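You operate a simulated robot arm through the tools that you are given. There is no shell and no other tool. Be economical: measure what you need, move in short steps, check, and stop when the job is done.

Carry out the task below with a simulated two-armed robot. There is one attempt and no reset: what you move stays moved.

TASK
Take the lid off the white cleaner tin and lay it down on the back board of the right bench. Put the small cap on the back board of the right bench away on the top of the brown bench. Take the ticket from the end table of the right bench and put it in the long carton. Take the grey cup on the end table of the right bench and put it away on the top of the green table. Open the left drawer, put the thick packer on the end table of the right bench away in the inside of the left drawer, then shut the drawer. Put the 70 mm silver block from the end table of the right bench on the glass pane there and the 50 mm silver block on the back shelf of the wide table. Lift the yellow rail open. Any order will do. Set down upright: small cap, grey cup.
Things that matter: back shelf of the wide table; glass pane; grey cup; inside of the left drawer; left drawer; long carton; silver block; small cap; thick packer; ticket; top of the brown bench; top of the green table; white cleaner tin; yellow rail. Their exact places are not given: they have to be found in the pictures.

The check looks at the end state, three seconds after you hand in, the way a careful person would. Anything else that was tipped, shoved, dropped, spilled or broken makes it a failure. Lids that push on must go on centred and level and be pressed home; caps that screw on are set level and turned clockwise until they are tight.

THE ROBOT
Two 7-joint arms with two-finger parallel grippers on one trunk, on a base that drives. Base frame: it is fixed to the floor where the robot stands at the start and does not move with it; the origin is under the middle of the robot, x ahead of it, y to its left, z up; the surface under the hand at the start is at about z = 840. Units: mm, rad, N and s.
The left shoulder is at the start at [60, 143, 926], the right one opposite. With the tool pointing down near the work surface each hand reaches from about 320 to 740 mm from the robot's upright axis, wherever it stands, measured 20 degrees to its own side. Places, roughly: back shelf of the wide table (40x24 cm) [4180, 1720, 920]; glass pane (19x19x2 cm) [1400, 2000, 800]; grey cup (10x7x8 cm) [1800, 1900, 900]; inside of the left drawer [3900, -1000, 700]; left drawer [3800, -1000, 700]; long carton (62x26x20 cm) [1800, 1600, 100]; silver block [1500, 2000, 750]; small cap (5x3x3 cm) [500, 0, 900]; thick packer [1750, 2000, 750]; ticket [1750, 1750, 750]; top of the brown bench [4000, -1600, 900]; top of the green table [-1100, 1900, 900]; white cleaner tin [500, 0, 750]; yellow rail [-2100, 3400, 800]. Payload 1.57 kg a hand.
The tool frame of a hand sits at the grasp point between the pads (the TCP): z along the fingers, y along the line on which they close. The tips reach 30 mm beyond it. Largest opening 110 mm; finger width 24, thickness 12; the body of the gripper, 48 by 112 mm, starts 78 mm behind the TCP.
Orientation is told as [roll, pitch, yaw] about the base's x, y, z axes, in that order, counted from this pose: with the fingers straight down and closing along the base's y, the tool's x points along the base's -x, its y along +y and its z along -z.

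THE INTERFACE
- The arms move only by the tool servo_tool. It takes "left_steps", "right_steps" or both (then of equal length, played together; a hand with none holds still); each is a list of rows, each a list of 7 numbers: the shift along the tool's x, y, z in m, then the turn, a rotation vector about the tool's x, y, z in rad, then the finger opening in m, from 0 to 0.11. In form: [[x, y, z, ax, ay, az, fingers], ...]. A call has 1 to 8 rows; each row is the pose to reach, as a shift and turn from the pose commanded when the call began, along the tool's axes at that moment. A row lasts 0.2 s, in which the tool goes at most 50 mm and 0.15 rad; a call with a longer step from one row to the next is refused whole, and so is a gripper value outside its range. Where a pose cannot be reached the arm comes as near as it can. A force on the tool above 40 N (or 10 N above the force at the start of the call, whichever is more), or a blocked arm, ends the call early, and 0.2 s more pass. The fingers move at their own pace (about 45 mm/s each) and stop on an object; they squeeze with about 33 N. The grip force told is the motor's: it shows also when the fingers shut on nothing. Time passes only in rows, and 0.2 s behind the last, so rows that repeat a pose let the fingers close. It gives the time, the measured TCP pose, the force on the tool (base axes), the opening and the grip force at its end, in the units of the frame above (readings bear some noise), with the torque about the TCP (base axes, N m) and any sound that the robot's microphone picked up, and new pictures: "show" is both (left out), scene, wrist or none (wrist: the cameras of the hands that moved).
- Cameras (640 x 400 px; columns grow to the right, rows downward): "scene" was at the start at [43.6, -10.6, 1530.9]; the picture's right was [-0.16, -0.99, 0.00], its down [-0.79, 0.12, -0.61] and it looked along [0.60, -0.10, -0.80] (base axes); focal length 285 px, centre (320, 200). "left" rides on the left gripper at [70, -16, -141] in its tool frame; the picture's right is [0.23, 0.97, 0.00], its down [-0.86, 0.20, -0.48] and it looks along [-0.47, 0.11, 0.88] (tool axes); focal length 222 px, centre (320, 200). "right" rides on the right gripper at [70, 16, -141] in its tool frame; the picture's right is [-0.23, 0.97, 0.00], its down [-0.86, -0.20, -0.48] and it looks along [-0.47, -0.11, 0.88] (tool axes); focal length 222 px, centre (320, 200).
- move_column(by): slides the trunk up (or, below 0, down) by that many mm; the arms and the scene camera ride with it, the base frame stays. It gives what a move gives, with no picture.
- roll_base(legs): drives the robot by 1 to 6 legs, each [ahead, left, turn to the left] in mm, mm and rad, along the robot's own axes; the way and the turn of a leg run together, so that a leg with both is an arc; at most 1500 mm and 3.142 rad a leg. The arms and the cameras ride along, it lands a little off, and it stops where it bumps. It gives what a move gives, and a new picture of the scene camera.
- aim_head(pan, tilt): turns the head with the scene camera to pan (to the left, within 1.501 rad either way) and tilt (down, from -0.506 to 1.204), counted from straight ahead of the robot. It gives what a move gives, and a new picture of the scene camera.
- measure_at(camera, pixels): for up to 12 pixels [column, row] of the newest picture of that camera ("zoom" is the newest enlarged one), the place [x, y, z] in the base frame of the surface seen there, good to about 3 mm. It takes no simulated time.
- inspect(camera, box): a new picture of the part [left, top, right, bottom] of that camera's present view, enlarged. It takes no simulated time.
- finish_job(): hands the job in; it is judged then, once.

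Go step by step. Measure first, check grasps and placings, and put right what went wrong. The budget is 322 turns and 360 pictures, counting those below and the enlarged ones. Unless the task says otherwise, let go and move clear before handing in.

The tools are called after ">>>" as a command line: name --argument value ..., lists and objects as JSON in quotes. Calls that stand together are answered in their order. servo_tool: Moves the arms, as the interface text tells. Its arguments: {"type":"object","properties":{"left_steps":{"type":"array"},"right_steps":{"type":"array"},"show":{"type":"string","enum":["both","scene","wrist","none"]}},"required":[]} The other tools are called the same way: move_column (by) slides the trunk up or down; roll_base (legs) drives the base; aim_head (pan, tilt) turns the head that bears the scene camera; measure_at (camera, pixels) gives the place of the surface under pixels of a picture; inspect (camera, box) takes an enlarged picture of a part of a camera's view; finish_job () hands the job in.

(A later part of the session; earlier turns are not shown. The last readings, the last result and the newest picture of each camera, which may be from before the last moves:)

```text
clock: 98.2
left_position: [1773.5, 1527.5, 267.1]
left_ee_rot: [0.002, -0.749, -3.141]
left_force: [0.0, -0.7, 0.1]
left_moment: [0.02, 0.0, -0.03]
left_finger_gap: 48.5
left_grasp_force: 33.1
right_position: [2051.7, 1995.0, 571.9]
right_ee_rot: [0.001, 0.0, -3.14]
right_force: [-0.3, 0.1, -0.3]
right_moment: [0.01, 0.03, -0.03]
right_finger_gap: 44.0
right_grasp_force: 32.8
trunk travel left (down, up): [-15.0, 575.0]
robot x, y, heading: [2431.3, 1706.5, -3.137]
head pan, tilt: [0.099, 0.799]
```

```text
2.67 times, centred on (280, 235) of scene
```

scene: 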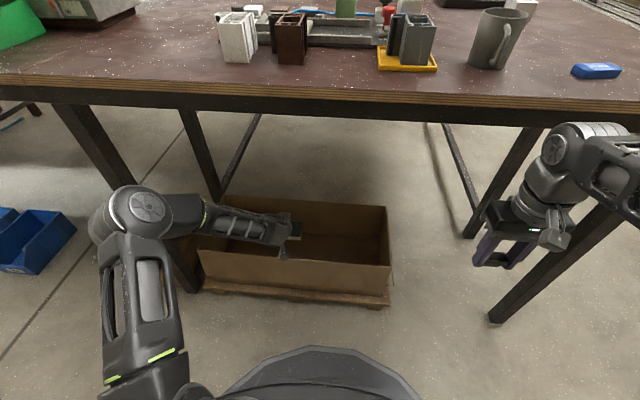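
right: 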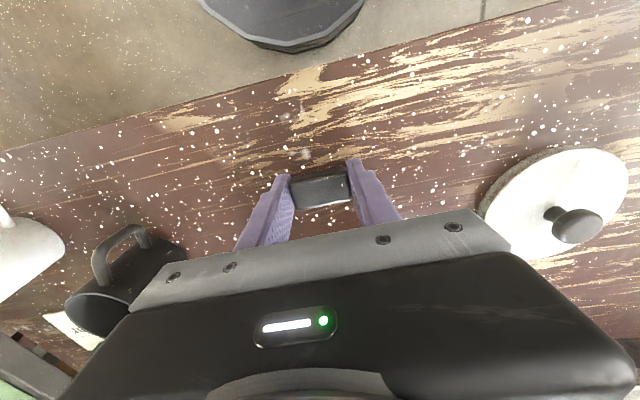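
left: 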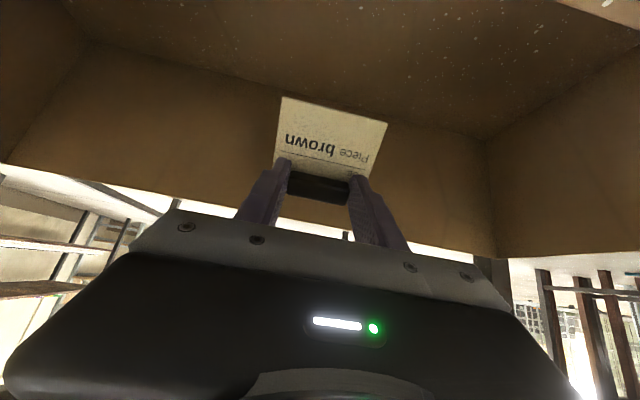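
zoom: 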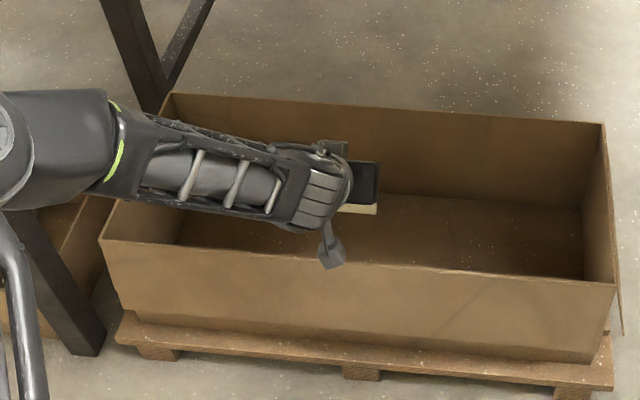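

Reduce the tilt by 0.4 rad (room above is ample), then lower further.

>>> servo_tool --left_steps '[[0, 0, 0, 0, 0.13, 0, 0.03], [0, 0, 0, 0, 0.27, 0, 0.03], [0, 0, 0, 0, 0.4, 0, 0.03]]' --show "none"

>>> servo_tool --left_steps '[[0.01, 0, 0.028, 0, 0, 0, 0.03], [0.02, 0, 0.056, 0, 0, 0, 0.03], [0.029, 0, 0.08, 0, 0, 0, 0.03], [0.034, 0, 0.094, 0, 0, 0, 0.03]]'

```text
clock: 99.0
left_position: [1773.1, 1526.6, 265.7]
left_ee_rot: [0.001, -0.349, -3.141]
left_force: [0.5, -0.6, 0.2]
left_moment: [0.0, 0.02, -0.01]
left_finger_gap: 48.6
left_grasp_force: 32.6
right_position: [2052.5, 1995.7, 572.6]
right_ee_rot: [0.0, 0.001, -3.14]
right_force: [-0.6, -0.6, -0.7]
right_moment: [-0.02, 0.02, 0.0]
right_finger_gap: 43.8
right_grasp_force: 33.1
trunk travel left (down, up): [-15.0, 575.0]
robot x, y, heading: [2429.0, 1706.7, -3.139]
head pan, tilt: [0.099, 0.799]
```

```text
clock: 100.0
left_position: [1772.0, 1527.5, 167.1]
left_ee_rot: [0.001, -0.349, -3.139]
left_force: [0.3, 0.2, -0.2]
left_moment: [0.01, 0.0, -0.03]
left_finger_gap: 48.8
left_grasp_force: 33.0
right_position: [2051.9, 1995.8, 574.1]
right_ee_rot: [0.001, 0.0, -3.139]
right_force: [-0.3, -0.3, -0.2]
right_moment: [-0.01, 0.02, -0.02]
right_finger_gap: 44.0
right_grasp_force: 32.8
trunk travel left (down, up): [-15.0, 575.0]
robot x, y, heading: [2430.6, 1706.4, -3.144]
head pan, tilt: [0.099, 0.799]
```

scene: 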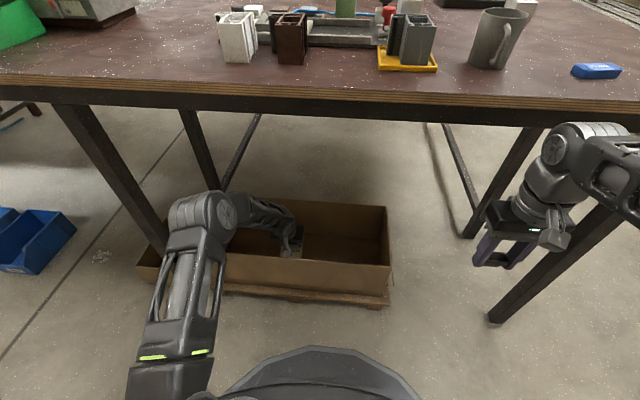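
left: 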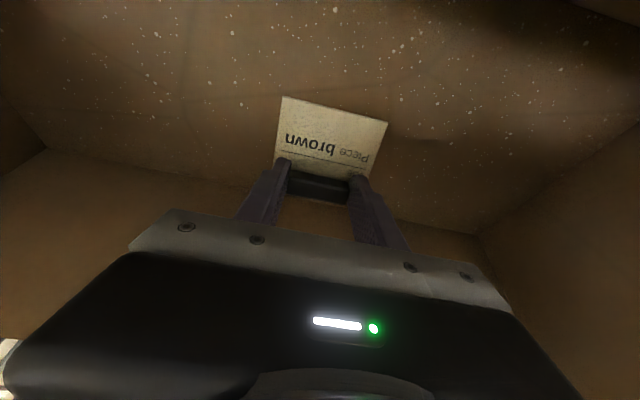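

Card is ~50 mm above the carton floor. Release and rise back out.

>>> servo_tool --left_steps '[[0, 0, 0, 0, 0, 0, 0.07], [0, 0, 0, 0, 0, 0, 0.07], [0, 0, 0, 0, 0, 0, 0.07], [-0.011, 0, -0.03, 0, 0, 0, 0.07], [-0.022, 0, -0.06, 0, 0, 0, 0.07], [-0.034, 0, -0.094, 0, 0, 0, 0.07]]'

```text
clock: 101.4
left_position: [1773.8, 1530.1, 265.3]
left_ee_rot: [0.001, -0.346, -3.138]
left_force: [-0.1, 0.1, -0.3]
left_moment: [-0.02, 0.0, 0.01]
left_finger_gap: 70.0
left_grasp_force: 0.0
right_position: [2051.9, 1995.3, 572.3]
right_ee_rot: [0.001, -0.001, -3.139]
right_force: [0.8, 0.4, -0.2]
right_moment: [-0.01, -0.02, 0.01]
right_finger_gap: 44.1
right_grasp_force: 33.1
trunk travel left (down, up): [-15.0, 575.0]
robot x, y, heading: [2435.7, 1704.5, -3.14]
head pan, tilt: [0.099, 0.799]
```

scene: 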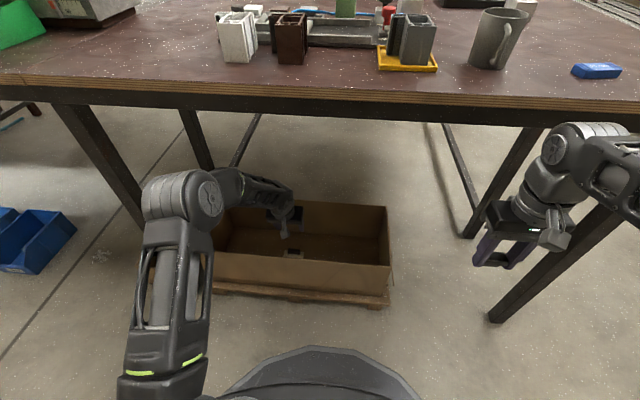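
left: 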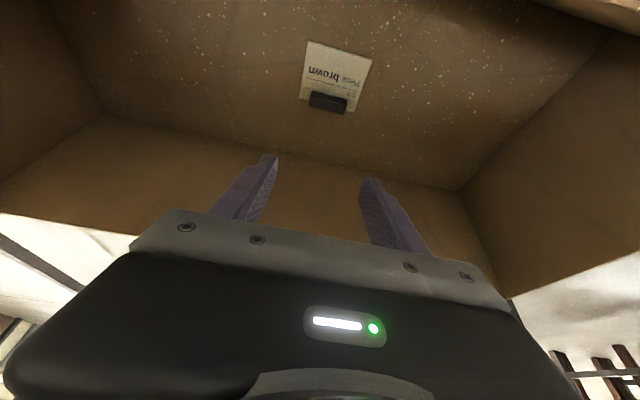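

Ticket lies in the carton. Tilt forward again while rising, then back out with the base.

>>> servo_tool --left_steps '[[-0.014, 0, -0.038, 0, -0.1, 0, 0.07], [-0.027, 0, -0.075, 0, -0.2, 0, 0.07], [-0.035, 0, -0.1, 0, -0.3, 0, 0.07], [-0.036, 0, -0.1, 0, -0.4, 0, 0.07]]' --show "none"

>>> roll_base --legs '[[-300, 0, 0]]'

>>> move_column --by 400

```text
clock: 102.4
left_position: [1774.0, 1526.8, 372.8]
left_ee_rot: [0.0, -0.751, -3.139]
left_force: [0.7, -0.4, -1.1]
left_moment: [-0.01, 0.01, 0.01]
left_finger_gap: 70.1
left_grasp_force: 0.0
right_position: [2053.3, 1995.2, 573.2]
right_ee_rot: [0.001, 0.001, -3.141]
right_force: [0.4, 0.5, 0.4]
right_moment: [0.01, -0.02, -0.02]
right_finger_gap: 44.0
right_grasp_force: 32.9
trunk travel left (down, up): [-15.0, 575.0]
robot x, y, heading: [2429.1, 1701.8, -3.142]
head pan, tilt: [0.099, 0.799]
```

```text
clock: 104.4
left_position: [2066.8, 1526.0, 372.7]
left_ee_rot: [0.0, -0.749, -3.14]
left_force: [1.0, 0.1, -0.4]
left_moment: [-0.01, 0.0, 0.0]
left_finger_gap: 69.8
left_grasp_force: 0.0
right_position: [2344.7, 1994.5, 571.0]
right_ee_rot: [0.001, -0.001, -3.139]
right_force: [-0.9, 0.5, 0.5]
right_moment: [0.0, 0.02, 0.02]
right_finger_gap: 44.1
right_grasp_force: 32.5
trunk travel left (down, up): [-15.0, 575.0]
robot x, y, heading: [2724.3, 1703.8, -3.141]
head pan, tilt: [0.099, 0.799]
```

scene: 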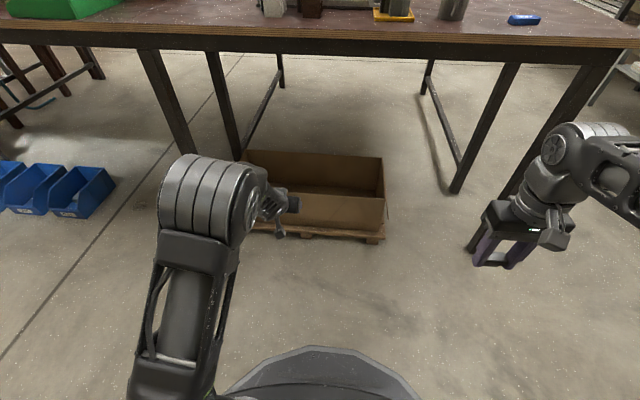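

```text
clock: 108.2
left_position: [2067.7, 1526.2, 771.3]
left_ee_rot: [0.001, -0.749, -3.14]
left_force: [0.5, -0.4, -0.3]
left_moment: [-0.02, 0.04, -0.02]
left_finger_gap: 70.1
left_grasp_force: 0.0
right_position: [2345.4, 1997.0, 973.3]
right_ee_rot: [0.0, 0.0, -3.138]
right_force: [0.7, -0.2, -0.3]
right_moment: [0.03, -0.01, -0.03]
right_finger_gap: 44.1
right_grasp_force: 33.0
trunk travel left (down, up): [-415.0, 175.0]
robot x, y, heading: [2724.3, 1704.9, -3.143]
head pan, tilt: [0.099, 0.799]
```

Raise the trunk the rest and straighten the left hand back to a carry pose.

>>> move_column --by 110

>>> servo_tool --left_steps '[[0.0, 0, -0.03, 0, 0.15, 0, 0.07], [0, 0, -0.06, 0, 0.3, 0, 0.07], [0.0, 0, -0.09, 0, 0.45, 0, 0.07], [0.0, 0, -0.12, 0, 0.6, 0, 0.07], [0, 0, -0.15, 0, 0.75, 0, 0.07]]' --show "none"

```text
clock: 109.7
left_position: [2067.5, 1526.8, 881.3]
left_ee_rot: [-0.001, -0.748, -3.141]
left_force: [-0.7, 0.0, -0.2]
left_moment: [-0.01, -0.01, -0.01]
left_finger_gap: 70.1
left_grasp_force: 0.0
right_position: [2344.6, 1995.3, 1082.3]
right_ee_rot: [0.0, 0.0, -3.14]
right_force: [-0.5, 0.4, -0.5]
right_moment: [-0.04, 0.02, -0.01]
right_finger_gap: 44.3
right_grasp_force: 32.9
trunk travel left (down, up): [-525.0, 65.0]
robot x, y, heading: [2720.7, 1705.7, -3.137]
head pan, tilt: [0.099, 0.799]
```

```text
clock: 110.9
left_position: [2171.4, 1527.6, 993.1]
left_ee_rot: [-0.003, 0.002, -3.138]
left_force: [-0.4, -0.1, 0.4]
left_moment: [0.02, -0.01, 0.03]
left_finger_gap: 69.9
left_grasp_force: 0.1
right_position: [2346.0, 1996.0, 1082.3]
right_ee_rot: [0.0, 0.002, -3.14]
right_force: [0.5, -0.3, -0.4]
right_moment: [-0.01, -0.02, -0.03]
right_finger_gap: 44.1
right_grasp_force: 32.7
trunk travel left (down, up): [-525.0, 65.0]
robot x, y, heading: [2724.2, 1702.8, -3.142]
head pan, tilt: [0.099, 0.799]
```

Bring the left hand up, then drive so it comes near the packer at (1880,2070).

>>> servo_tool --left_steps '[[0.03, 0, -0.03, 0, 0, 0, 0.09], [0.06, 0, -0.06, 0, 0, 0, 0.09]]' --show "none"

>>> roll_base --legs '[[0, -545, 0], [340, 0, 0]]'

>>> inspect --camera "left" --box '[0, 0, 640, 400]'

```text
clock: 111.5
left_position: [2229.4, 1526.9, 1053.0]
left_ee_rot: [-0.001, 0.002, -3.14]
left_force: [0.4, 0.1, 0.2]
left_moment: [-0.01, 0.02, 0.0]
left_finger_gap: 90.2
left_grasp_force: 0.1
right_position: [2345.0, 1996.6, 1081.6]
right_ee_rot: [-0.001, -0.002, -3.138]
right_force: [-0.7, -0.9, 0.3]
right_moment: [0.01, -0.01, -0.02]
right_finger_gap: 44.0
right_grasp_force: 33.2
trunk travel left (down, up): [-525.0, 65.0]
robot x, y, heading: [2723.7, 1706.0, -3.137]
head pan, tilt: [0.099, 0.799]
```

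```text
clock: 116.4
left_position: [1887.0, 2068.8, 1052.9]
left_ee_rot: [-0.001, 0.002, -3.137]
left_force: [-0.2, 0.1, 0.6]
left_moment: [-0.01, -0.03, 0.0]
left_finger_gap: 90.0
left_grasp_force: 0.2
right_position: [2004.3, 2537.2, 1081.1]
right_ee_rot: [0.001, 0.002, -3.136]
right_force: [-1.0, -0.1, -0.3]
right_moment: [0.0, -0.01, 0.01]
right_finger_gap: 44.1
right_grasp_force: 33.0
trunk travel left (down, up): [-525.0, 65.0]
robot x, y, heading: [2383.3, 2247.6, -3.134]
head pan, tilt: [0.099, 0.799]
```

scene: 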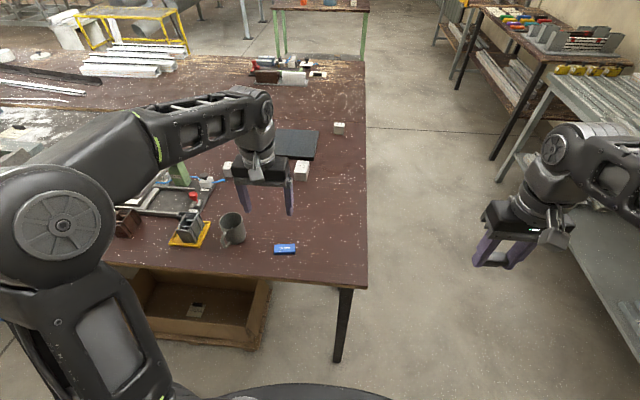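

```text
1.00 times, centred on (320, 200) of left (not enlarged: the box is as wide or as high as the picture)
```

zoom: 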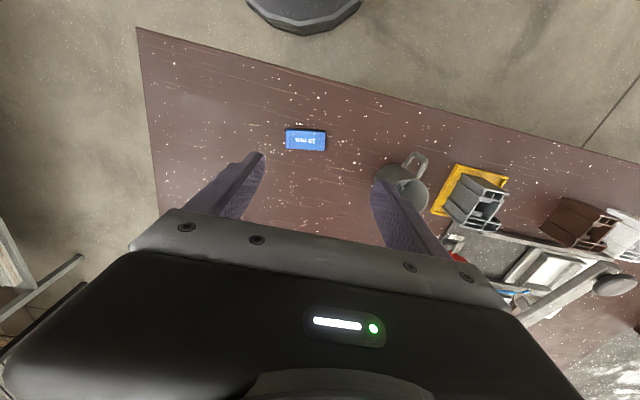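

Measure the packer's corners.

>>> measure_at --camera "left" --pixels '[[306, 140], [288, 130], [325, 132], [289, 148], [324, 150], [287, 139], [325, 141]]'

>>> inspect --camera "left" --box '[270, 110, 350, 170]'

```text
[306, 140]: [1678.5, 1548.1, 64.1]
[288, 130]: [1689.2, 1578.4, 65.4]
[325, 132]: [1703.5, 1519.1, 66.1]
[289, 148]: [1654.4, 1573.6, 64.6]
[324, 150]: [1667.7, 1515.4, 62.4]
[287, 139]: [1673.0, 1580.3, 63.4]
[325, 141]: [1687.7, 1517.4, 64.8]
```

```text
6.67 times, centred on (310, 140) of left
```

zoom: 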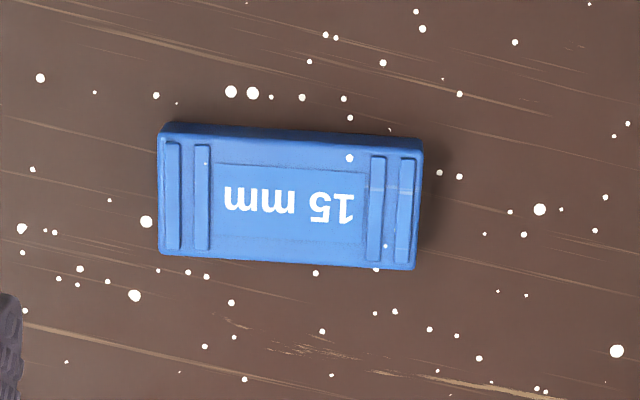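

Measure in the zoom picture instead.

>>> measure_at --camera "zoom" --pixels '[[165, 140], [415, 150], [165, 250], [408, 262], [290, 195], [165, 195], [412, 205]]'

```text
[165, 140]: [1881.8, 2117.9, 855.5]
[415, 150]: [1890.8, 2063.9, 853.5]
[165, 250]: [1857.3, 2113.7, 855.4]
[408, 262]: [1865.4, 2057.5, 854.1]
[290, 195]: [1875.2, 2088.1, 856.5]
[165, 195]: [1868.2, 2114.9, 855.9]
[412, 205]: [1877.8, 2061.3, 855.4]
```

Packer centre (1873,2088), length axis rotated 0.18 rad. Align and descend to z≈873, close on the ends.

>>> servo_tool --left_steps '[[-0.007, -0.01, 0.03, 0, 0, -0.09, 0.09], [-0.0135, -0.019, 0.06, 0, 0, -0.177, 0.09], [-0.0135, -0.019, 0.1, 0, 0, -0.177, 0.085], [-0.0135, -0.019, 0.14, 0, 0, -0.177, 0.08]]' --show "wrist"

```text
clock: 117.4
left_position: [1876.2, 2087.2, 911.7]
left_ee_rot: [-0.001, 0.003, -2.96]
left_force: [-0.6, -0.1, 0.3]
left_moment: [0.01, -0.02, 0.0]
left_finger_gap: 80.1
left_grasp_force: 0.1
right_position: [2003.9, 2538.1, 1081.1]
right_ee_rot: [0.0, 0.001, -3.137]
right_force: [0.1, -1.0, -1.0]
right_moment: [0.0, 0.0, -0.04]
right_finger_gap: 44.2
right_grasp_force: 32.9
trunk travel left (down, up): [-525.0, 65.0]
robot x, y, heading: [2383.6, 2247.6, -3.132]
head pan, tilt: [0.099, 0.799]
```

left: 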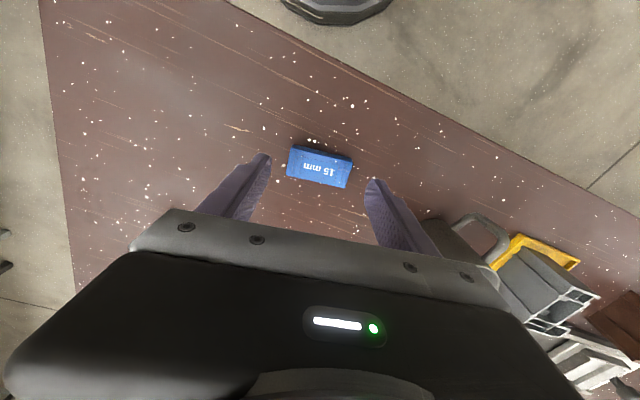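

Aligned. Descend 39 mm and close.

>>> servo_tool --left_steps '[[0, 0, 0.025, 0, 0, 0, 0.08], [0, 0, 0.038, 0, 0, 0, 0.08], [0, 0, 0.038, 0, 0, 0, 0.05], [0, 0, 0.038, 0, 0, 0, 0.04], [0, 0, 0.038, 0, 0, 0, 0.04], [0, 0, 0.0, 0, 0, 0, 0.04], [0, 0, -0.05, 0, 0, 0, 0.04], [0, 0, -0.1, 0, 0, 0, 0.04]]' --show "wrist"

```text
clock: 119.2
left_position: [1876.4, 2088.2, 1011.7]
left_ee_rot: [0.0, 0.002, -2.96]
left_force: [-0.2, 0.1, 0.9]
left_moment: [-0.03, 0.04, 0.02]
left_finger_gap: 58.5
left_grasp_force: 32.8
right_position: [2004.8, 2537.9, 1082.1]
right_ee_rot: [0.0, 0.0, -3.136]
right_force: [0.2, -0.4, -0.9]
right_moment: [0.0, 0.01, 0.0]
right_finger_gap: 44.2
right_grasp_force: 33.4
trunk travel left (down, up): [-525.0, 65.0]
robot x, y, heading: [2386.1, 2249.4, -3.139]
head pan, tilt: [0.099, 0.799]
```

left: 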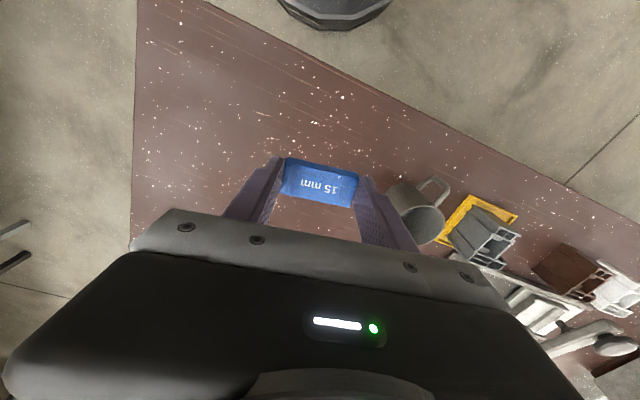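

Packer held. Retract to the carrying pose, back away, and look towards the east side.

>>> servo_tool --left_steps '[[0.03, 0.005, -0.02, 0, 0, 0.05, 0.04], [0.06, 0.01, -0.04, 0, 0, 0.1, 0.04], [0.09, 0.015, -0.06, 0, 0, 0.14, 0.04], [0.118, 0.021, -0.07, 0, 0, 0.177, 0.04]]' --show "none"

>>> roll_base --legs '[[-350, 0, 0], [0, 0, 1.5708]]'

>>> aim_head --pan 0.6 --tilt 0.35

```text
clock: 120.2
left_position: [1996.5, 2088.1, 1082.3]
left_ee_rot: [-0.001, 0.001, -3.139]
left_force: [-1.7, -0.2, -0.9]
left_moment: [-0.04, 0.0, 0.0]
left_finger_gap: 58.6
left_grasp_force: 32.8
right_position: [2005.1, 2537.3, 1081.6]
right_ee_rot: [0.001, 0.0, -3.136]
right_force: [0.4, -0.2, 1.2]
right_moment: [0.02, 0.01, -0.01]
right_finger_gap: 44.1
right_grasp_force: 32.7
trunk travel left (down, up): [-525.0, 65.0]
robot x, y, heading: [2383.9, 2241.6, -3.135]
head pan, tilt: [0.099, 0.799]
```

```text
clock: 126.3
left_position: [2894.6, 1861.6, 1083.3]
left_ee_rot: [0.001, 0.002, -1.553]
left_force: [0.9, 0.1, 0.6]
left_moment: [0.02, -0.03, 0.04]
left_finger_gap: 58.2
left_grasp_force: 33.3
right_position: [2446.6, 1863.7, 1082.5]
right_ee_rot: [0.0, -0.001, -1.553]
right_force: [0.0, -0.5, -0.4]
right_moment: [-0.02, 0.0, -0.03]
right_finger_gap: 44.0
right_grasp_force: 33.2
trunk travel left (down, up): [-525.0, 65.0]
robot x, y, heading: [2734.0, 2247.0, -1.555]
head pan, tilt: [0.099, 0.799]
```

scene: 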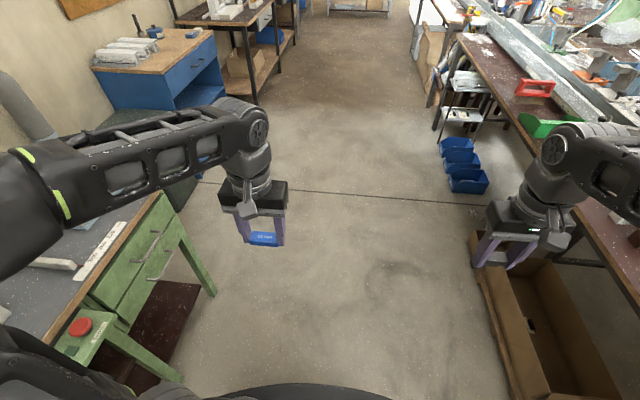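

```text
clock: 127.3
left_position: [2895.6, 1862.2, 1083.4]
left_ee_rot: [0.0, 0.002, -1.553]
left_force: [0.1, -0.1, -0.1]
left_moment: [-0.01, -0.02, 0.01]
left_finger_gap: 58.5
left_grasp_force: 32.8
right_position: [2446.2, 1864.7, 1082.8]
right_ee_rot: [0.0, 0.001, -1.553]
right_force: [-1.2, 0.4, 0.4]
right_moment: [0.03, 0.02, -0.01]
right_finger_gap: 44.0
right_grasp_force: 32.9
trunk travel left (down, up): [-525.0, 65.0]
robot x, y, heading: [2732.0, 2246.1, -1.555]
head pan, tilt: [0.6, 0.351]
```

scene: 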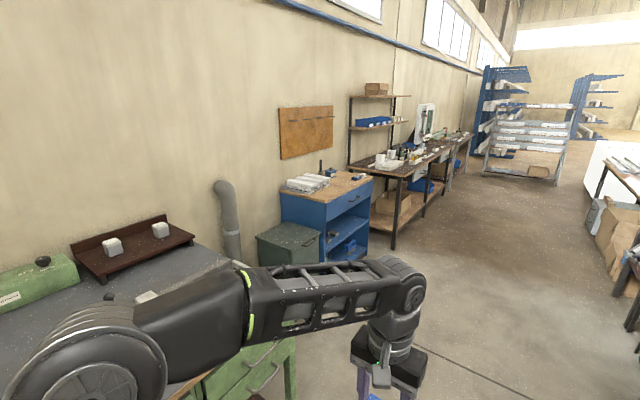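

The dark shelf with blocks at (130,245) is probably the back shelf of the wide table; the long brown bench lies ahead along the wall. Measure.

>>> measure_at --camera "scene" --pixels '[[140, 255], [112, 247], [160, 230], [330, 180], [355, 197], [400, 160], [390, 175], [440, 150], [395, 245], [465, 140], [425, 215]]'

>>> inspect --camera "scene" --box '[340, 70, 500, 250]'

>>> inspect --camera "scene" --box '[60, 200, 220, 300]'

```text
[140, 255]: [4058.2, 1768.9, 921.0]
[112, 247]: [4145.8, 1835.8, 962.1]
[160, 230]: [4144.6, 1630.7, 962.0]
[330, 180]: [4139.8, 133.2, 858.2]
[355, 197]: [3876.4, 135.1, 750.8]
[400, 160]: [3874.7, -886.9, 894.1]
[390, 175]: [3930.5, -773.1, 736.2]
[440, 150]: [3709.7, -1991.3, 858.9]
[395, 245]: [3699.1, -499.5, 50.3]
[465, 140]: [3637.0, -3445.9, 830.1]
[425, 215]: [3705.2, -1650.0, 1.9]
```

```text
2.22 times, centred on (420, 160) of scene
```

zoom: 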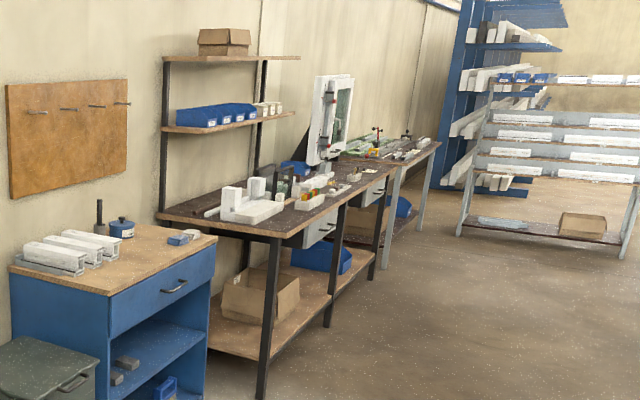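

```text
4.00 times, centred on (140, 250) of scene
```

zoom: 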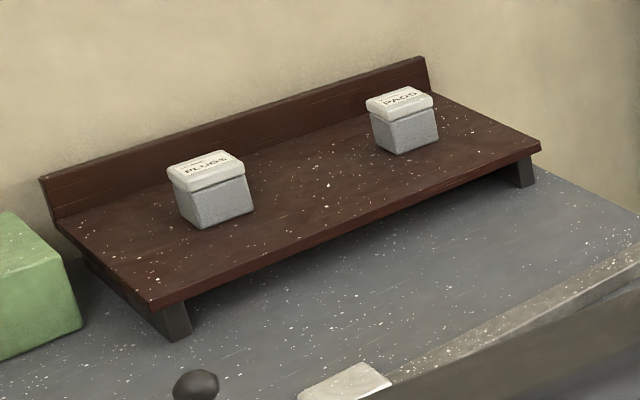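

Brown bench (front x≈3700) with grey drawers is at y≈−500…−2000. Drive down the aisle.

>>> roll_base --legs '[[1450, 150, 0], [1450, 0, 0]]'

>>> aim_head --pan 1.2 --tilt 0.5

```text
clock: 141.3
left_position: [3096.8, -1039.3, 1084.1]
left_ee_rot: [-0.001, 0.003, -1.55]
left_force: [-0.2, 0.3, -0.5]
left_moment: [0.0, -0.02, 0.0]
left_finger_gap: 58.5
left_grasp_force: 33.3
right_position: [2647.7, -1038.4, 1082.1]
right_ee_rot: [0.001, 0.001, -1.55]
right_force: [-0.1, -0.5, -0.8]
right_moment: [0.04, 0.02, 0.03]
right_finger_gap: 44.2
right_grasp_force: 32.9
trunk travel left (down, up): [-525.0, 65.0]
robot x, y, heading: [2932.9, -655.6, -1.548]
head pan, tilt: [0.6, 0.351]
```

scene: 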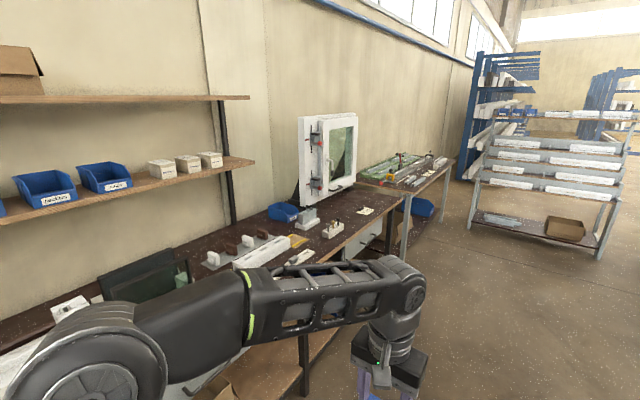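

```text
clock: 142.3
left_position: [3097.1, -1040.5, 1082.9]
left_ee_rot: [0.0, 0.001, -1.55]
left_force: [0.2, -0.1, 0.6]
left_moment: [0.0, 0.0, 0.01]
left_finger_gap: 58.3
left_grasp_force: 32.6
right_position: [2647.7, -1038.0, 1082.5]
right_ee_rot: [0.0, -0.001, -1.55]
right_force: [-0.1, 0.1, -0.1]
right_moment: [-0.02, 0.03, 0.03]
right_finger_gap: 44.3
right_grasp_force: 33.1
trunk travel left (down, up): [-525.0, 65.0]
robot x, y, heading: [2929.8, -649.9, -1.552]
head pan, tilt: [1.201, 0.499]
```

scene: 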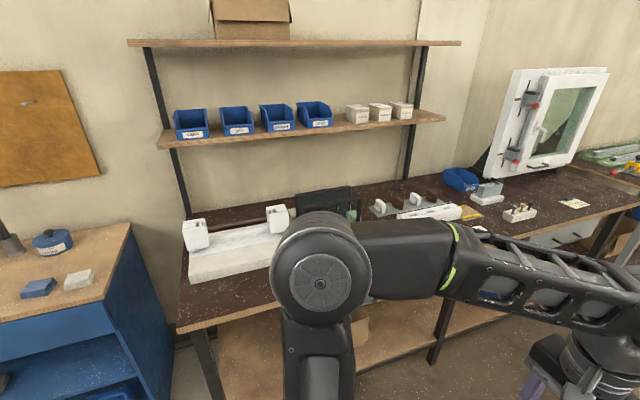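

Turn to face the bench.

>>> roll_base --legs '[[300, 0, 1.55]]'

>>> aim_head --pan 0.0 --tilt 0.55

```text
clock: 146.6
left_position: [3516.8, -675.8, 1083.2]
left_ee_rot: [0.001, 0.001, 0.029]
left_force: [0.0, 0.1, -0.2]
left_moment: [0.02, 0.03, 0.0]
left_finger_gap: 58.5
left_grasp_force: 32.6
right_position: [3519.5, -1124.5, 1081.4]
right_ee_rot: [0.0, 0.0, 0.03]
right_force: [0.5, 0.5, 0.1]
right_moment: [0.0, 0.05, -0.01]
right_finger_gap: 44.2
right_grasp_force: 33.6
trunk travel left (down, up): [-525.0, 65.0]
robot x, y, heading: [3133.2, -839.1, 0.033]
head pan, tilt: [1.201, 0.499]
cut short: leg 1
```

scene: 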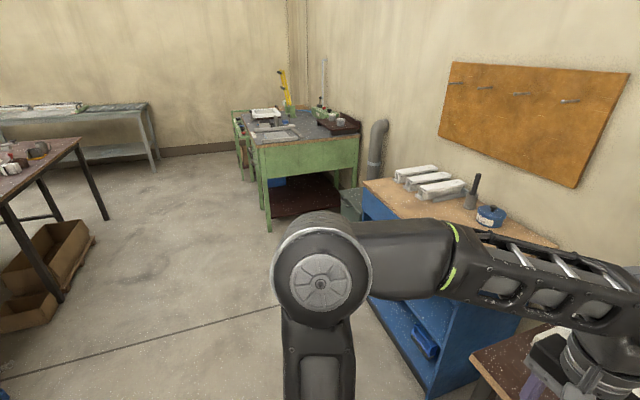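

```text
clock: 148.0
left_position: [3517.1, -675.4, 1082.9]
left_ee_rot: [-0.001, 0.002, 0.029]
left_force: [-0.9, 0.4, 0.2]
left_moment: [0.02, 0.0, -0.01]
left_finger_gap: 58.4
left_grasp_force: 33.2
right_position: [3520.3, -1124.7, 1082.2]
right_ee_rot: [0.0, 0.0, 0.03]
right_force: [-0.1, 0.3, -0.1]
right_moment: [0.0, -0.02, 0.0]
right_finger_gap: 44.0
right_grasp_force: 32.8
trunk travel left (down, up): [-525.0, 65.0]
robot x, y, heading: [3132.5, -841.6, 0.033]
head pan, tilt: [0.0, 0.55]
```

scene: 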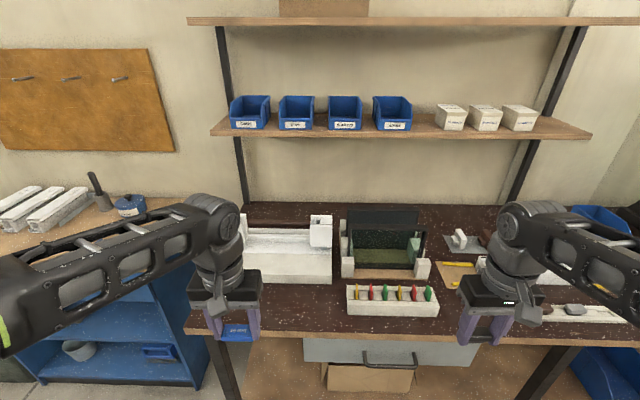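

The turn was reported cut short near its end; check what is near. Measure the bench edge and drawer, and glance to both sides.

>>> measure_at --camera "scene" --pixels '[[280, 335], [500, 342], [390, 365], [330, 350], [470, 352], [300, 365], [450, 310], [560, 240], [600, 300], [290, 315], [220, 320], [390, 300]]'

>>> aim_head --pan -0.7 --tilt 0.7

>>> aim_head --pan 0.0 --tilt 1.1

```text
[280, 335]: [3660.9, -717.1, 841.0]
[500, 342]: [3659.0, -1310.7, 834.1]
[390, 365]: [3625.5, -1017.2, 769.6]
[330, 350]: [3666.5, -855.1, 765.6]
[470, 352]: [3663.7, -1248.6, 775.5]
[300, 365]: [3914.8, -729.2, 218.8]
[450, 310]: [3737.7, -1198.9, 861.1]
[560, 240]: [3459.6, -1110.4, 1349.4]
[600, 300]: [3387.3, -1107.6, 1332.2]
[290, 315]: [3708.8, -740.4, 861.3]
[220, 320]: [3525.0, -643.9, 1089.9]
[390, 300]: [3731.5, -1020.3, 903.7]
```

```text
clock: 149.0
left_position: [3517.0, -675.1, 1083.8]
left_ee_rot: [-0.001, 0.002, 0.03]
left_force: [-0.7, -0.2, -0.3]
left_moment: [0.0, 0.03, 0.03]
left_finger_gap: 58.4
left_grasp_force: 33.5
right_position: [3519.2, -1123.5, 1082.6]
right_ee_rot: [0.001, 0.0, 0.028]
right_force: [0.3, 0.2, -0.9]
right_moment: [0.01, 0.01, -0.01]
right_finger_gap: 44.2
right_grasp_force: 33.3
trunk travel left (down, up): [-525.0, 65.0]
robot x, y, heading: [3133.6, -846.1, 0.027]
head pan, tilt: [-0.7, 0.7]
```

scene: 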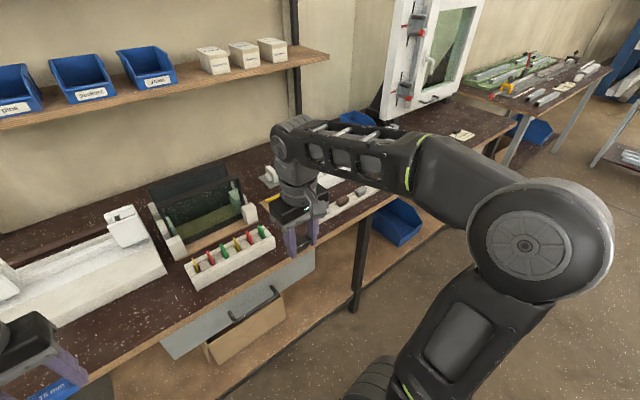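

```text
clock: 150.1
left_position: [3517.1, -675.5, 1083.7]
left_ee_rot: [0.0, 0.003, 0.029]
left_force: [-0.4, 0.4, -0.7]
left_moment: [-0.01, -0.01, -0.03]
left_finger_gap: 58.4
left_grasp_force: 33.1
right_position: [3519.4, -1124.3, 1081.4]
right_ee_rot: [-0.002, 0.0, 0.031]
right_force: [0.6, 0.5, 0.0]
right_moment: [0.0, -0.01, 0.02]
right_finger_gap: 43.9
right_grasp_force: 32.8
trunk travel left (down, up): [-525.0, 65.0]
robot x, y, heading: [3132.7, -845.8, 0.03]
head pan, tilt: [0.0, 1.1]
```

scene: 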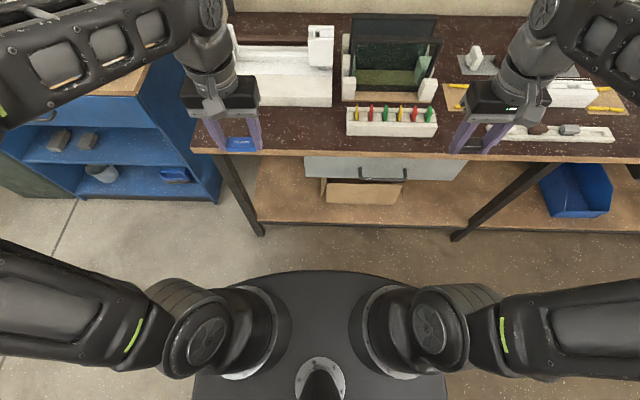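

Everything around appears untouched. Enlarge the bench front to choose a spot for the cap, and the drawer handle.

>>> inspect --camera "scene" --box '[180, 60, 440, 220]'

>>> measure_at --camera "scene" --pixels '[[270, 120], [330, 120], [300, 110], [300, 140], [345, 118], [383, 172], [362, 172], [404, 172], [305, 160], [465, 165], [440, 120], [383, 180]]'

```text
2.46 times, centred on (310, 140) of scene
```

zoom: 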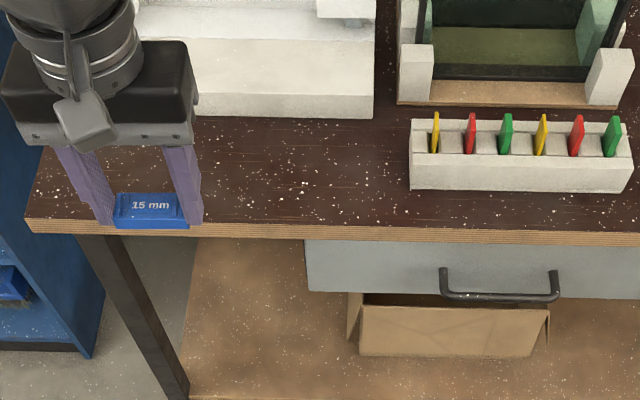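

```text
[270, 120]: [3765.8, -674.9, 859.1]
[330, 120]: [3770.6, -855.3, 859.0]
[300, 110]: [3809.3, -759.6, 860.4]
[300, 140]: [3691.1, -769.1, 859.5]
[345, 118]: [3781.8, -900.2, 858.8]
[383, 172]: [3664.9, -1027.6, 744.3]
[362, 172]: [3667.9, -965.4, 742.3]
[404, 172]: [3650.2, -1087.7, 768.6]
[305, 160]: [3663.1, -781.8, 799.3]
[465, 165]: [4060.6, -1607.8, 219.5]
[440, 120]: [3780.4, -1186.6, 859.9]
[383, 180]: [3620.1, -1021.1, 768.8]
```

Bench top is z≈860, free area around (3740,−800). Drive so the right hand can reach it.

>>> roll_base --legs '[[0, 170, -0.03], [150, 0, 0]]'

```text
clock: 152.6
left_position: [3670.0, -516.7, 1084.3]
left_ee_rot: [0.0, 0.003, -0.001]
left_force: [0.1, -0.7, -0.4]
left_moment: [-0.01, 0.02, 0.02]
left_finger_gap: 58.3
left_grasp_force: 32.9
right_position: [3659.2, -964.9, 1082.1]
right_ee_rot: [0.0, 0.001, 0.0]
right_force: [0.7, -0.1, -0.6]
right_moment: [-0.01, 0.06, -0.01]
right_finger_gap: 44.2
right_grasp_force: 33.0
trunk travel left (down, up): [-525.0, 65.0]
robot x, y, heading: [3277.7, -673.4, 0.004]
head pan, tilt: [0.0, 1.1]
```

scene: 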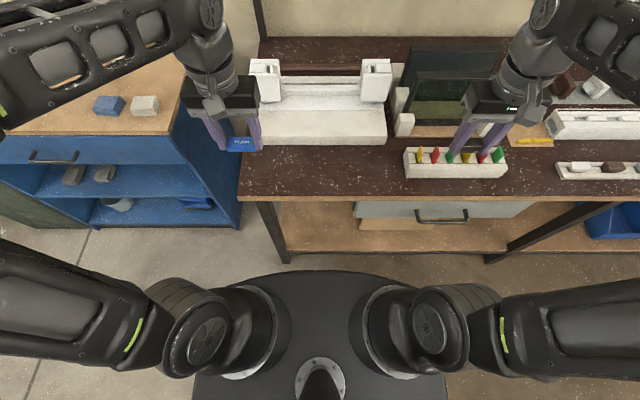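

Carry the cap over the clear area at (3720,−780).

>>> servo_tool --right_steps '[[-0.015, 0.04, 0, 0, 0, 0, 0.03], [-0.03, 0.08, 0, 0, 0, 0, 0.03], [-0.045, 0.12, 0, 0, 0, 0, 0.03], [-0.061, 0.16, 0, 0, 0, 0, 0.03], [-0.061, 0.185, 0.03, 0, 0, 0, 0.03], [-0.061, 0.185, 0.07, 0, 0, 0, 0.03], [-0.061, 0.185, 0.11, 0, 0, 0, 0.03], [-0.061, 0.185, 0.15, 0, 0, 0, 0.03]]'

```text
clock: 154.3
left_position: [3669.5, -517.2, 1084.2]
left_ee_rot: [0.0, 0.002, -0.001]
left_force: [0.1, 0.0, -1.1]
left_moment: [-0.03, 0.0, 0.01]
left_finger_gap: 58.7
left_grasp_force: 32.9
right_position: [3719.5, -778.0, 931.3]
right_ee_rot: [-0.001, 0.001, 0.0]
right_force: [-0.1, -0.1, -0.4]
right_moment: [-0.02, 0.02, -0.01]
right_finger_gap: 44.0
right_grasp_force: 33.0
trunk travel left (down, up): [-525.0, 65.0]
robot x, y, heading: [3281.1, -669.7, 0.003]
head pan, tilt: [0.0, 1.1]
```

scene: 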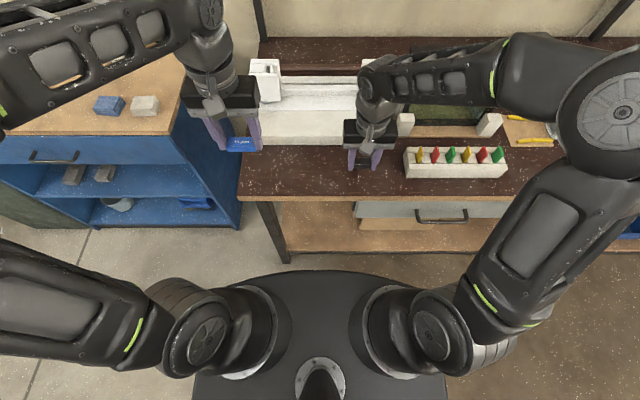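
right: 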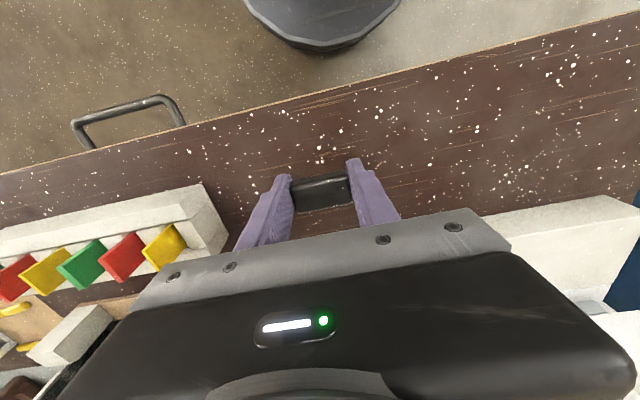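

Lower in small steps to touch (expected TCP z≈893).

>>> servo_tool --right_steps '[[0, 0, 0.02, 0, 0, 0, 0.03], [0, 0, 0.033, 0, 0, 0, 0.03], [0, 0, 0.037, 0, 0, 0, 0.03]]' --show "none"

```text
clock: 155.2
left_position: [3668.8, -515.9, 1082.9]
left_ee_rot: [0.0, 0.001, 0.0]
left_force: [-1.1, -0.2, -0.1]
left_moment: [-0.02, -0.02, -0.01]
left_finger_gap: 58.5
left_grasp_force: 32.7
right_position: [3718.7, -780.0, 895.5]
right_ee_rot: [0.001, 0.0, 0.0]
right_force: [0.8, 0.1, -0.2]
right_moment: [-0.02, 0.0, -0.03]
right_finger_gap: 43.9
right_grasp_force: 32.6
trunk travel left (down, up): [-525.0, 65.0]
robot x, y, heading: [3277.0, -670.6, -0.003]
head pan, tilt: [0.0, 1.1]
```

>>> servo_tool --right_steps '[[0, 0, 0.0015, 0, 0, 0, 0.03], [0, 0, 0.003, 0, 0, 0, 0.03]]' --show "none"

```text
clock: 155.8
left_position: [3669.2, -516.7, 1083.5]
left_ee_rot: [0.0, 0.001, 0.001]
left_force: [-0.3, -1.0, -0.9]
left_moment: [0.01, -0.01, -0.01]
left_finger_gap: 58.4
left_grasp_force: 32.8
right_position: [3720.1, -779.1, 893.9]
right_ee_rot: [0.001, 0.0, 0.0]
right_force: [-1.9, -0.2, 3.8]
right_moment: [-0.01, 0.01, 0.01]
right_finger_gap: 44.1
right_grasp_force: 33.1
trunk travel left (down, up): [-525.0, 65.0]
robot x, y, heading: [3282.0, -670.8, -0.003]
head pan, tilt: [0.0, 1.1]
```

Contact (3.8 N). Open and rise, then move the hand back to the right.

>>> servo_tool --right_steps '[[0, 0, 0, 0, 0, 0, 0.07], [0, 0, 0, 0, 0, 0, 0.07], [0, 0, 0, 0, 0, 0, 0.07], [0, 0, -0.04, 0, 0, 0, 0.07], [0, 0, -0.085, 0, 0, 0, 0.07], [0, 0, -0.13, 0, 0, 0, 0.07], [0.02, -0.03, -0.16, 0, 0, 0, 0.07], [0.04, -0.07, -0.16, 0, 0, 0, 0.07]]' --show "wrist"

```text
clock: 157.6
left_position: [3668.5, -516.4, 1083.5]
left_ee_rot: [0.0, 0.002, 0.0]
left_force: [1.2, 1.0, -0.5]
left_moment: [-0.01, 0.01, 0.01]
left_finger_gap: 58.4
left_grasp_force: 33.0
right_position: [3677.6, -849.7, 1052.3]
right_ee_rot: [0.0, 0.001, 0.002]
right_force: [-0.1, -0.8, -0.7]
right_moment: [-0.01, -0.02, 0.0]
right_finger_gap: 70.1
right_grasp_force: 0.0
trunk travel left (down, up): [-525.0, 65.0]
robot x, y, heading: [3276.0, -671.4, -0.003]
head pan, tilt: [0.0, 1.1]
```

right: 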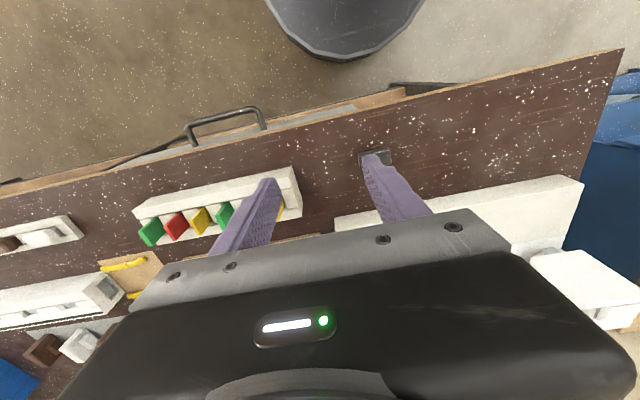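

Cap stands upright on the bench. Now the drawer: back off and shift so the right hand faces the handle (bar at x≈3622, z≈768, y≈−1025).

>>> roll_base --legs '[[-220, 0, 0], [0, -160, 0]]'

>>> servo_tool --right_steps '[[0, 0, 0, 0, 0, -0.15, 0.07], [0, 0, 0, 0, 0, -0.3, 0.07], [0, 0, 0, 0, 0, -0.45, 0.07], [0, 0, 0, 0, 0, -0.6, 0.07], [0, 0, 0, 0, 0, -0.75, 0.07], [0, 0, 0, 0, 0, -0.9, 0.07], [0, 0, 0, 0, 0, -1.05, 0.07], [0, 0, 0, 0, 0, -1.2, 0.07]]' --show "none"

```text
clock: 160.3
left_position: [3450.8, -677.3, 1083.6]
left_ee_rot: [0.001, 0.002, 0.005]
left_force: [0.7, -0.7, -0.6]
left_moment: [0.07, 0.0, -0.01]
left_finger_gap: 58.5
left_grasp_force: 32.7
right_position: [3461.9, -1011.8, 1051.5]
right_ee_rot: [0.001, 0.0, 0.006]
right_force: [-0.2, -0.4, -0.3]
right_moment: [0.01, -0.01, 0.0]
right_finger_gap: 70.1
right_grasp_force: 0.1
trunk travel left (down, up): [-525.0, 65.0]
robot x, y, heading: [3060.0, -835.3, 0.008]
head pan, tilt: [0.0, 1.1]
```

scene: 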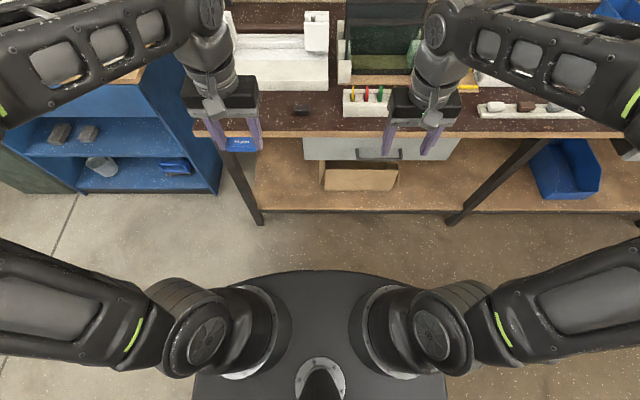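

```text
clock: 162.1
left_position: [3452.0, -677.3, 1083.5]
left_ee_rot: [0.0, 0.002, 0.005]
left_force: [0.0, 0.3, -0.2]
left_moment: [0.01, 0.02, 0.03]
left_finger_gap: 58.4
left_grasp_force: 32.8
right_position: [3461.9, -1009.6, 1051.8]
right_ee_rot: [0.0, -0.001, 1.209]
right_force: [0.4, -0.8, -0.1]
right_moment: [-0.02, 0.02, 0.01]
right_finger_gap: 70.4
right_grasp_force: 0.0
trunk travel left (down, up): [-525.0, 65.0]
robot x, y, heading: [3061.8, -833.4, 0.0]
head pan, tilt: [0.0, 1.1]
```

Finish the yaw, then pitch the fingers 45° forward while lowering.

>>> servo_tool --right_steps '[[0, 0, 0, 0, 0, -0.15, 0.07], [0, 0, 0, 0, 0, -0.3, 0.07], [0, 0, 0, 0, 0, -0.362, 0.07]]' --show "none"

>>> servo_tool --right_steps '[[0, 0, 0.03, 0.13, 0, 0, 0.06], [0, 0, 0.06, 0.26, 0, 0, 0.06], [0, 0, 0.09, 0.39, 0, 0, 0.05], [0, 0, 0.12, 0.52, 0, 0, 0.05], [0, 0, 0.15, 0.65, 0, 0, 0.05], [0, 0, 0.18, 0.785, 0, 0, 0.05]]'

```text
clock: 162.9
left_position: [3450.4, -677.6, 1083.3]
left_ee_rot: [0.0, 0.001, 0.006]
left_force: [0.4, -0.5, -0.4]
left_moment: [0.01, 0.0, -0.02]
left_finger_gap: 58.3
left_grasp_force: 33.5
right_position: [3461.1, -1009.3, 1051.8]
right_ee_rot: [-0.001, 0.0, 1.57]
right_force: [-0.2, -0.2, 0.1]
right_moment: [0.01, 0.0, 0.03]
right_finger_gap: 70.3
right_grasp_force: 0.0
trunk travel left (down, up): [-525.0, 65.0]
robot x, y, heading: [3060.8, -837.6, 0.004]
head pan, tilt: [0.0, 1.1]
```

```text
clock: 164.3
left_position: [3453.5, -678.0, 1081.8]
left_ee_rot: [0.0, 0.003, 0.003]
left_force: [0.1, 0.1, 0.6]
left_moment: [0.02, 0.03, 0.0]
left_finger_gap: 58.6
left_grasp_force: 33.2
right_position: [3544.4, -995.0, 860.6]
right_ee_rot: [-0.781, -0.001, 1.561]
right_force: [0.5, 0.4, -0.2]
right_moment: [0.01, 0.04, -0.01]
right_finger_gap: 50.1
right_grasp_force: 0.0
right hand out of reach, approached as far as the arm can: row 4, 5, 6
trunk travel left (down, up): [-525.0, 65.0]
robot x, y, heading: [3063.1, -834.3, 0.002]
head pan, tilt: [0.0, 1.1]
```

scene: 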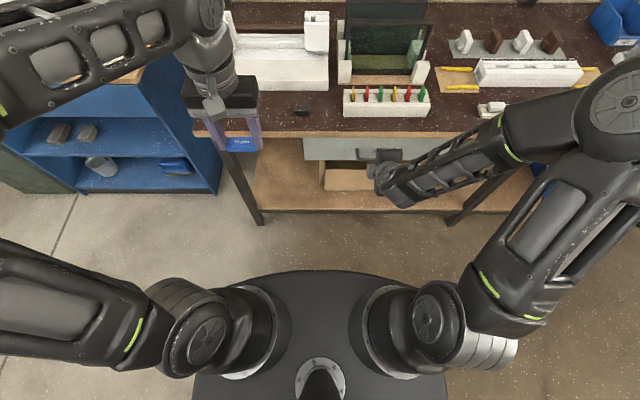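
right: 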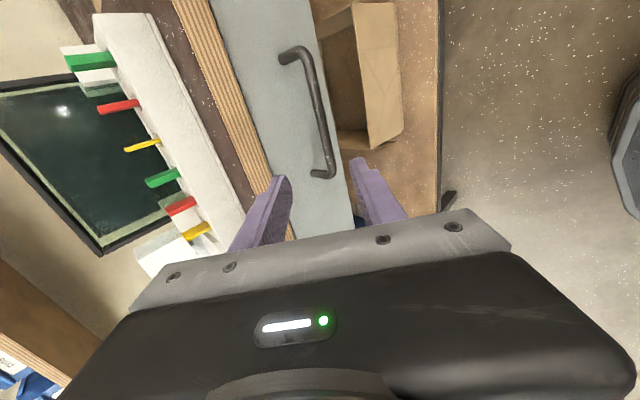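

The handle shows in the right picture from (290,55) to (322,175). Measure along it.

>>> measure_at --camera "right" --pixels '[[305, 60], [313, 90], [318, 115], [323, 140], [328, 165], [287, 54], [316, 174], [290, 120], [260, 60], [300, 190]]'

```text
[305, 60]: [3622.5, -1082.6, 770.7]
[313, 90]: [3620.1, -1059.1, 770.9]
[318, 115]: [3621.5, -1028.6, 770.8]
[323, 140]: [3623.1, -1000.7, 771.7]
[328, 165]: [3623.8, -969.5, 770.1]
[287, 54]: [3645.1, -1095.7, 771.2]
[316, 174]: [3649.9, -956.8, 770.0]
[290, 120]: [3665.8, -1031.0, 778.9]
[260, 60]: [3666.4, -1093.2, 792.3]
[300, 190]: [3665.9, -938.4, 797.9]
```

Bar centre ≈ (3626,−1025,768). Align and advance along the fingers with a 36 mm opening.

>>> servo_tool --right_steps '[[0.015, 0.004, 0.015, 0, 0, 0, 0.036], [0.03, 0.008, 0.045, 0, 0, 0, 0.036], [0.03, 0.008, 0.08, 0, 0, 0, 0.036], [0.03, 0.008, 0.1, 0, 0, 0, 0.036]]' --show "wrist"

```text
clock: 165.3
left_position: [3452.0, -676.6, 1084.3]
left_ee_rot: [0.0, 0.003, 0.004]
left_force: [0.6, 0.4, -0.2]
left_moment: [0.01, 0.02, 0.0]
left_finger_gap: 58.4
left_grasp_force: 32.8
right_position: [3608.5, -1024.8, 785.7]
right_ee_rot: [-0.784, 0.0, 1.567]
right_force: [-0.2, -0.3, -0.3]
right_moment: [-0.02, 0.03, -0.03]
right_finger_gap: 36.0
right_grasp_force: 0.0
trunk travel left (down, up): [-525.0, 65.0]
robot x, y, heading: [3060.1, -833.0, 0.009]
head pan, tilt: [0.0, 1.1]
```

right: 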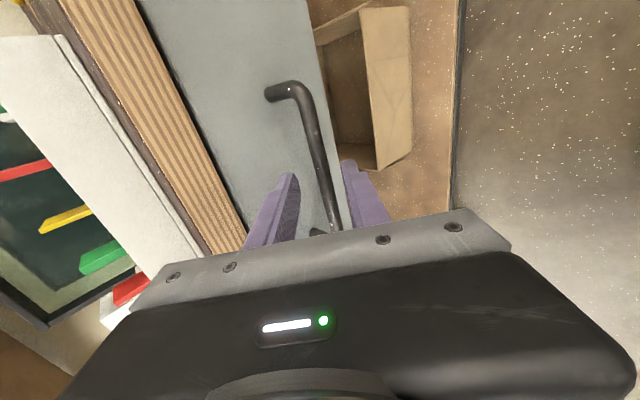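

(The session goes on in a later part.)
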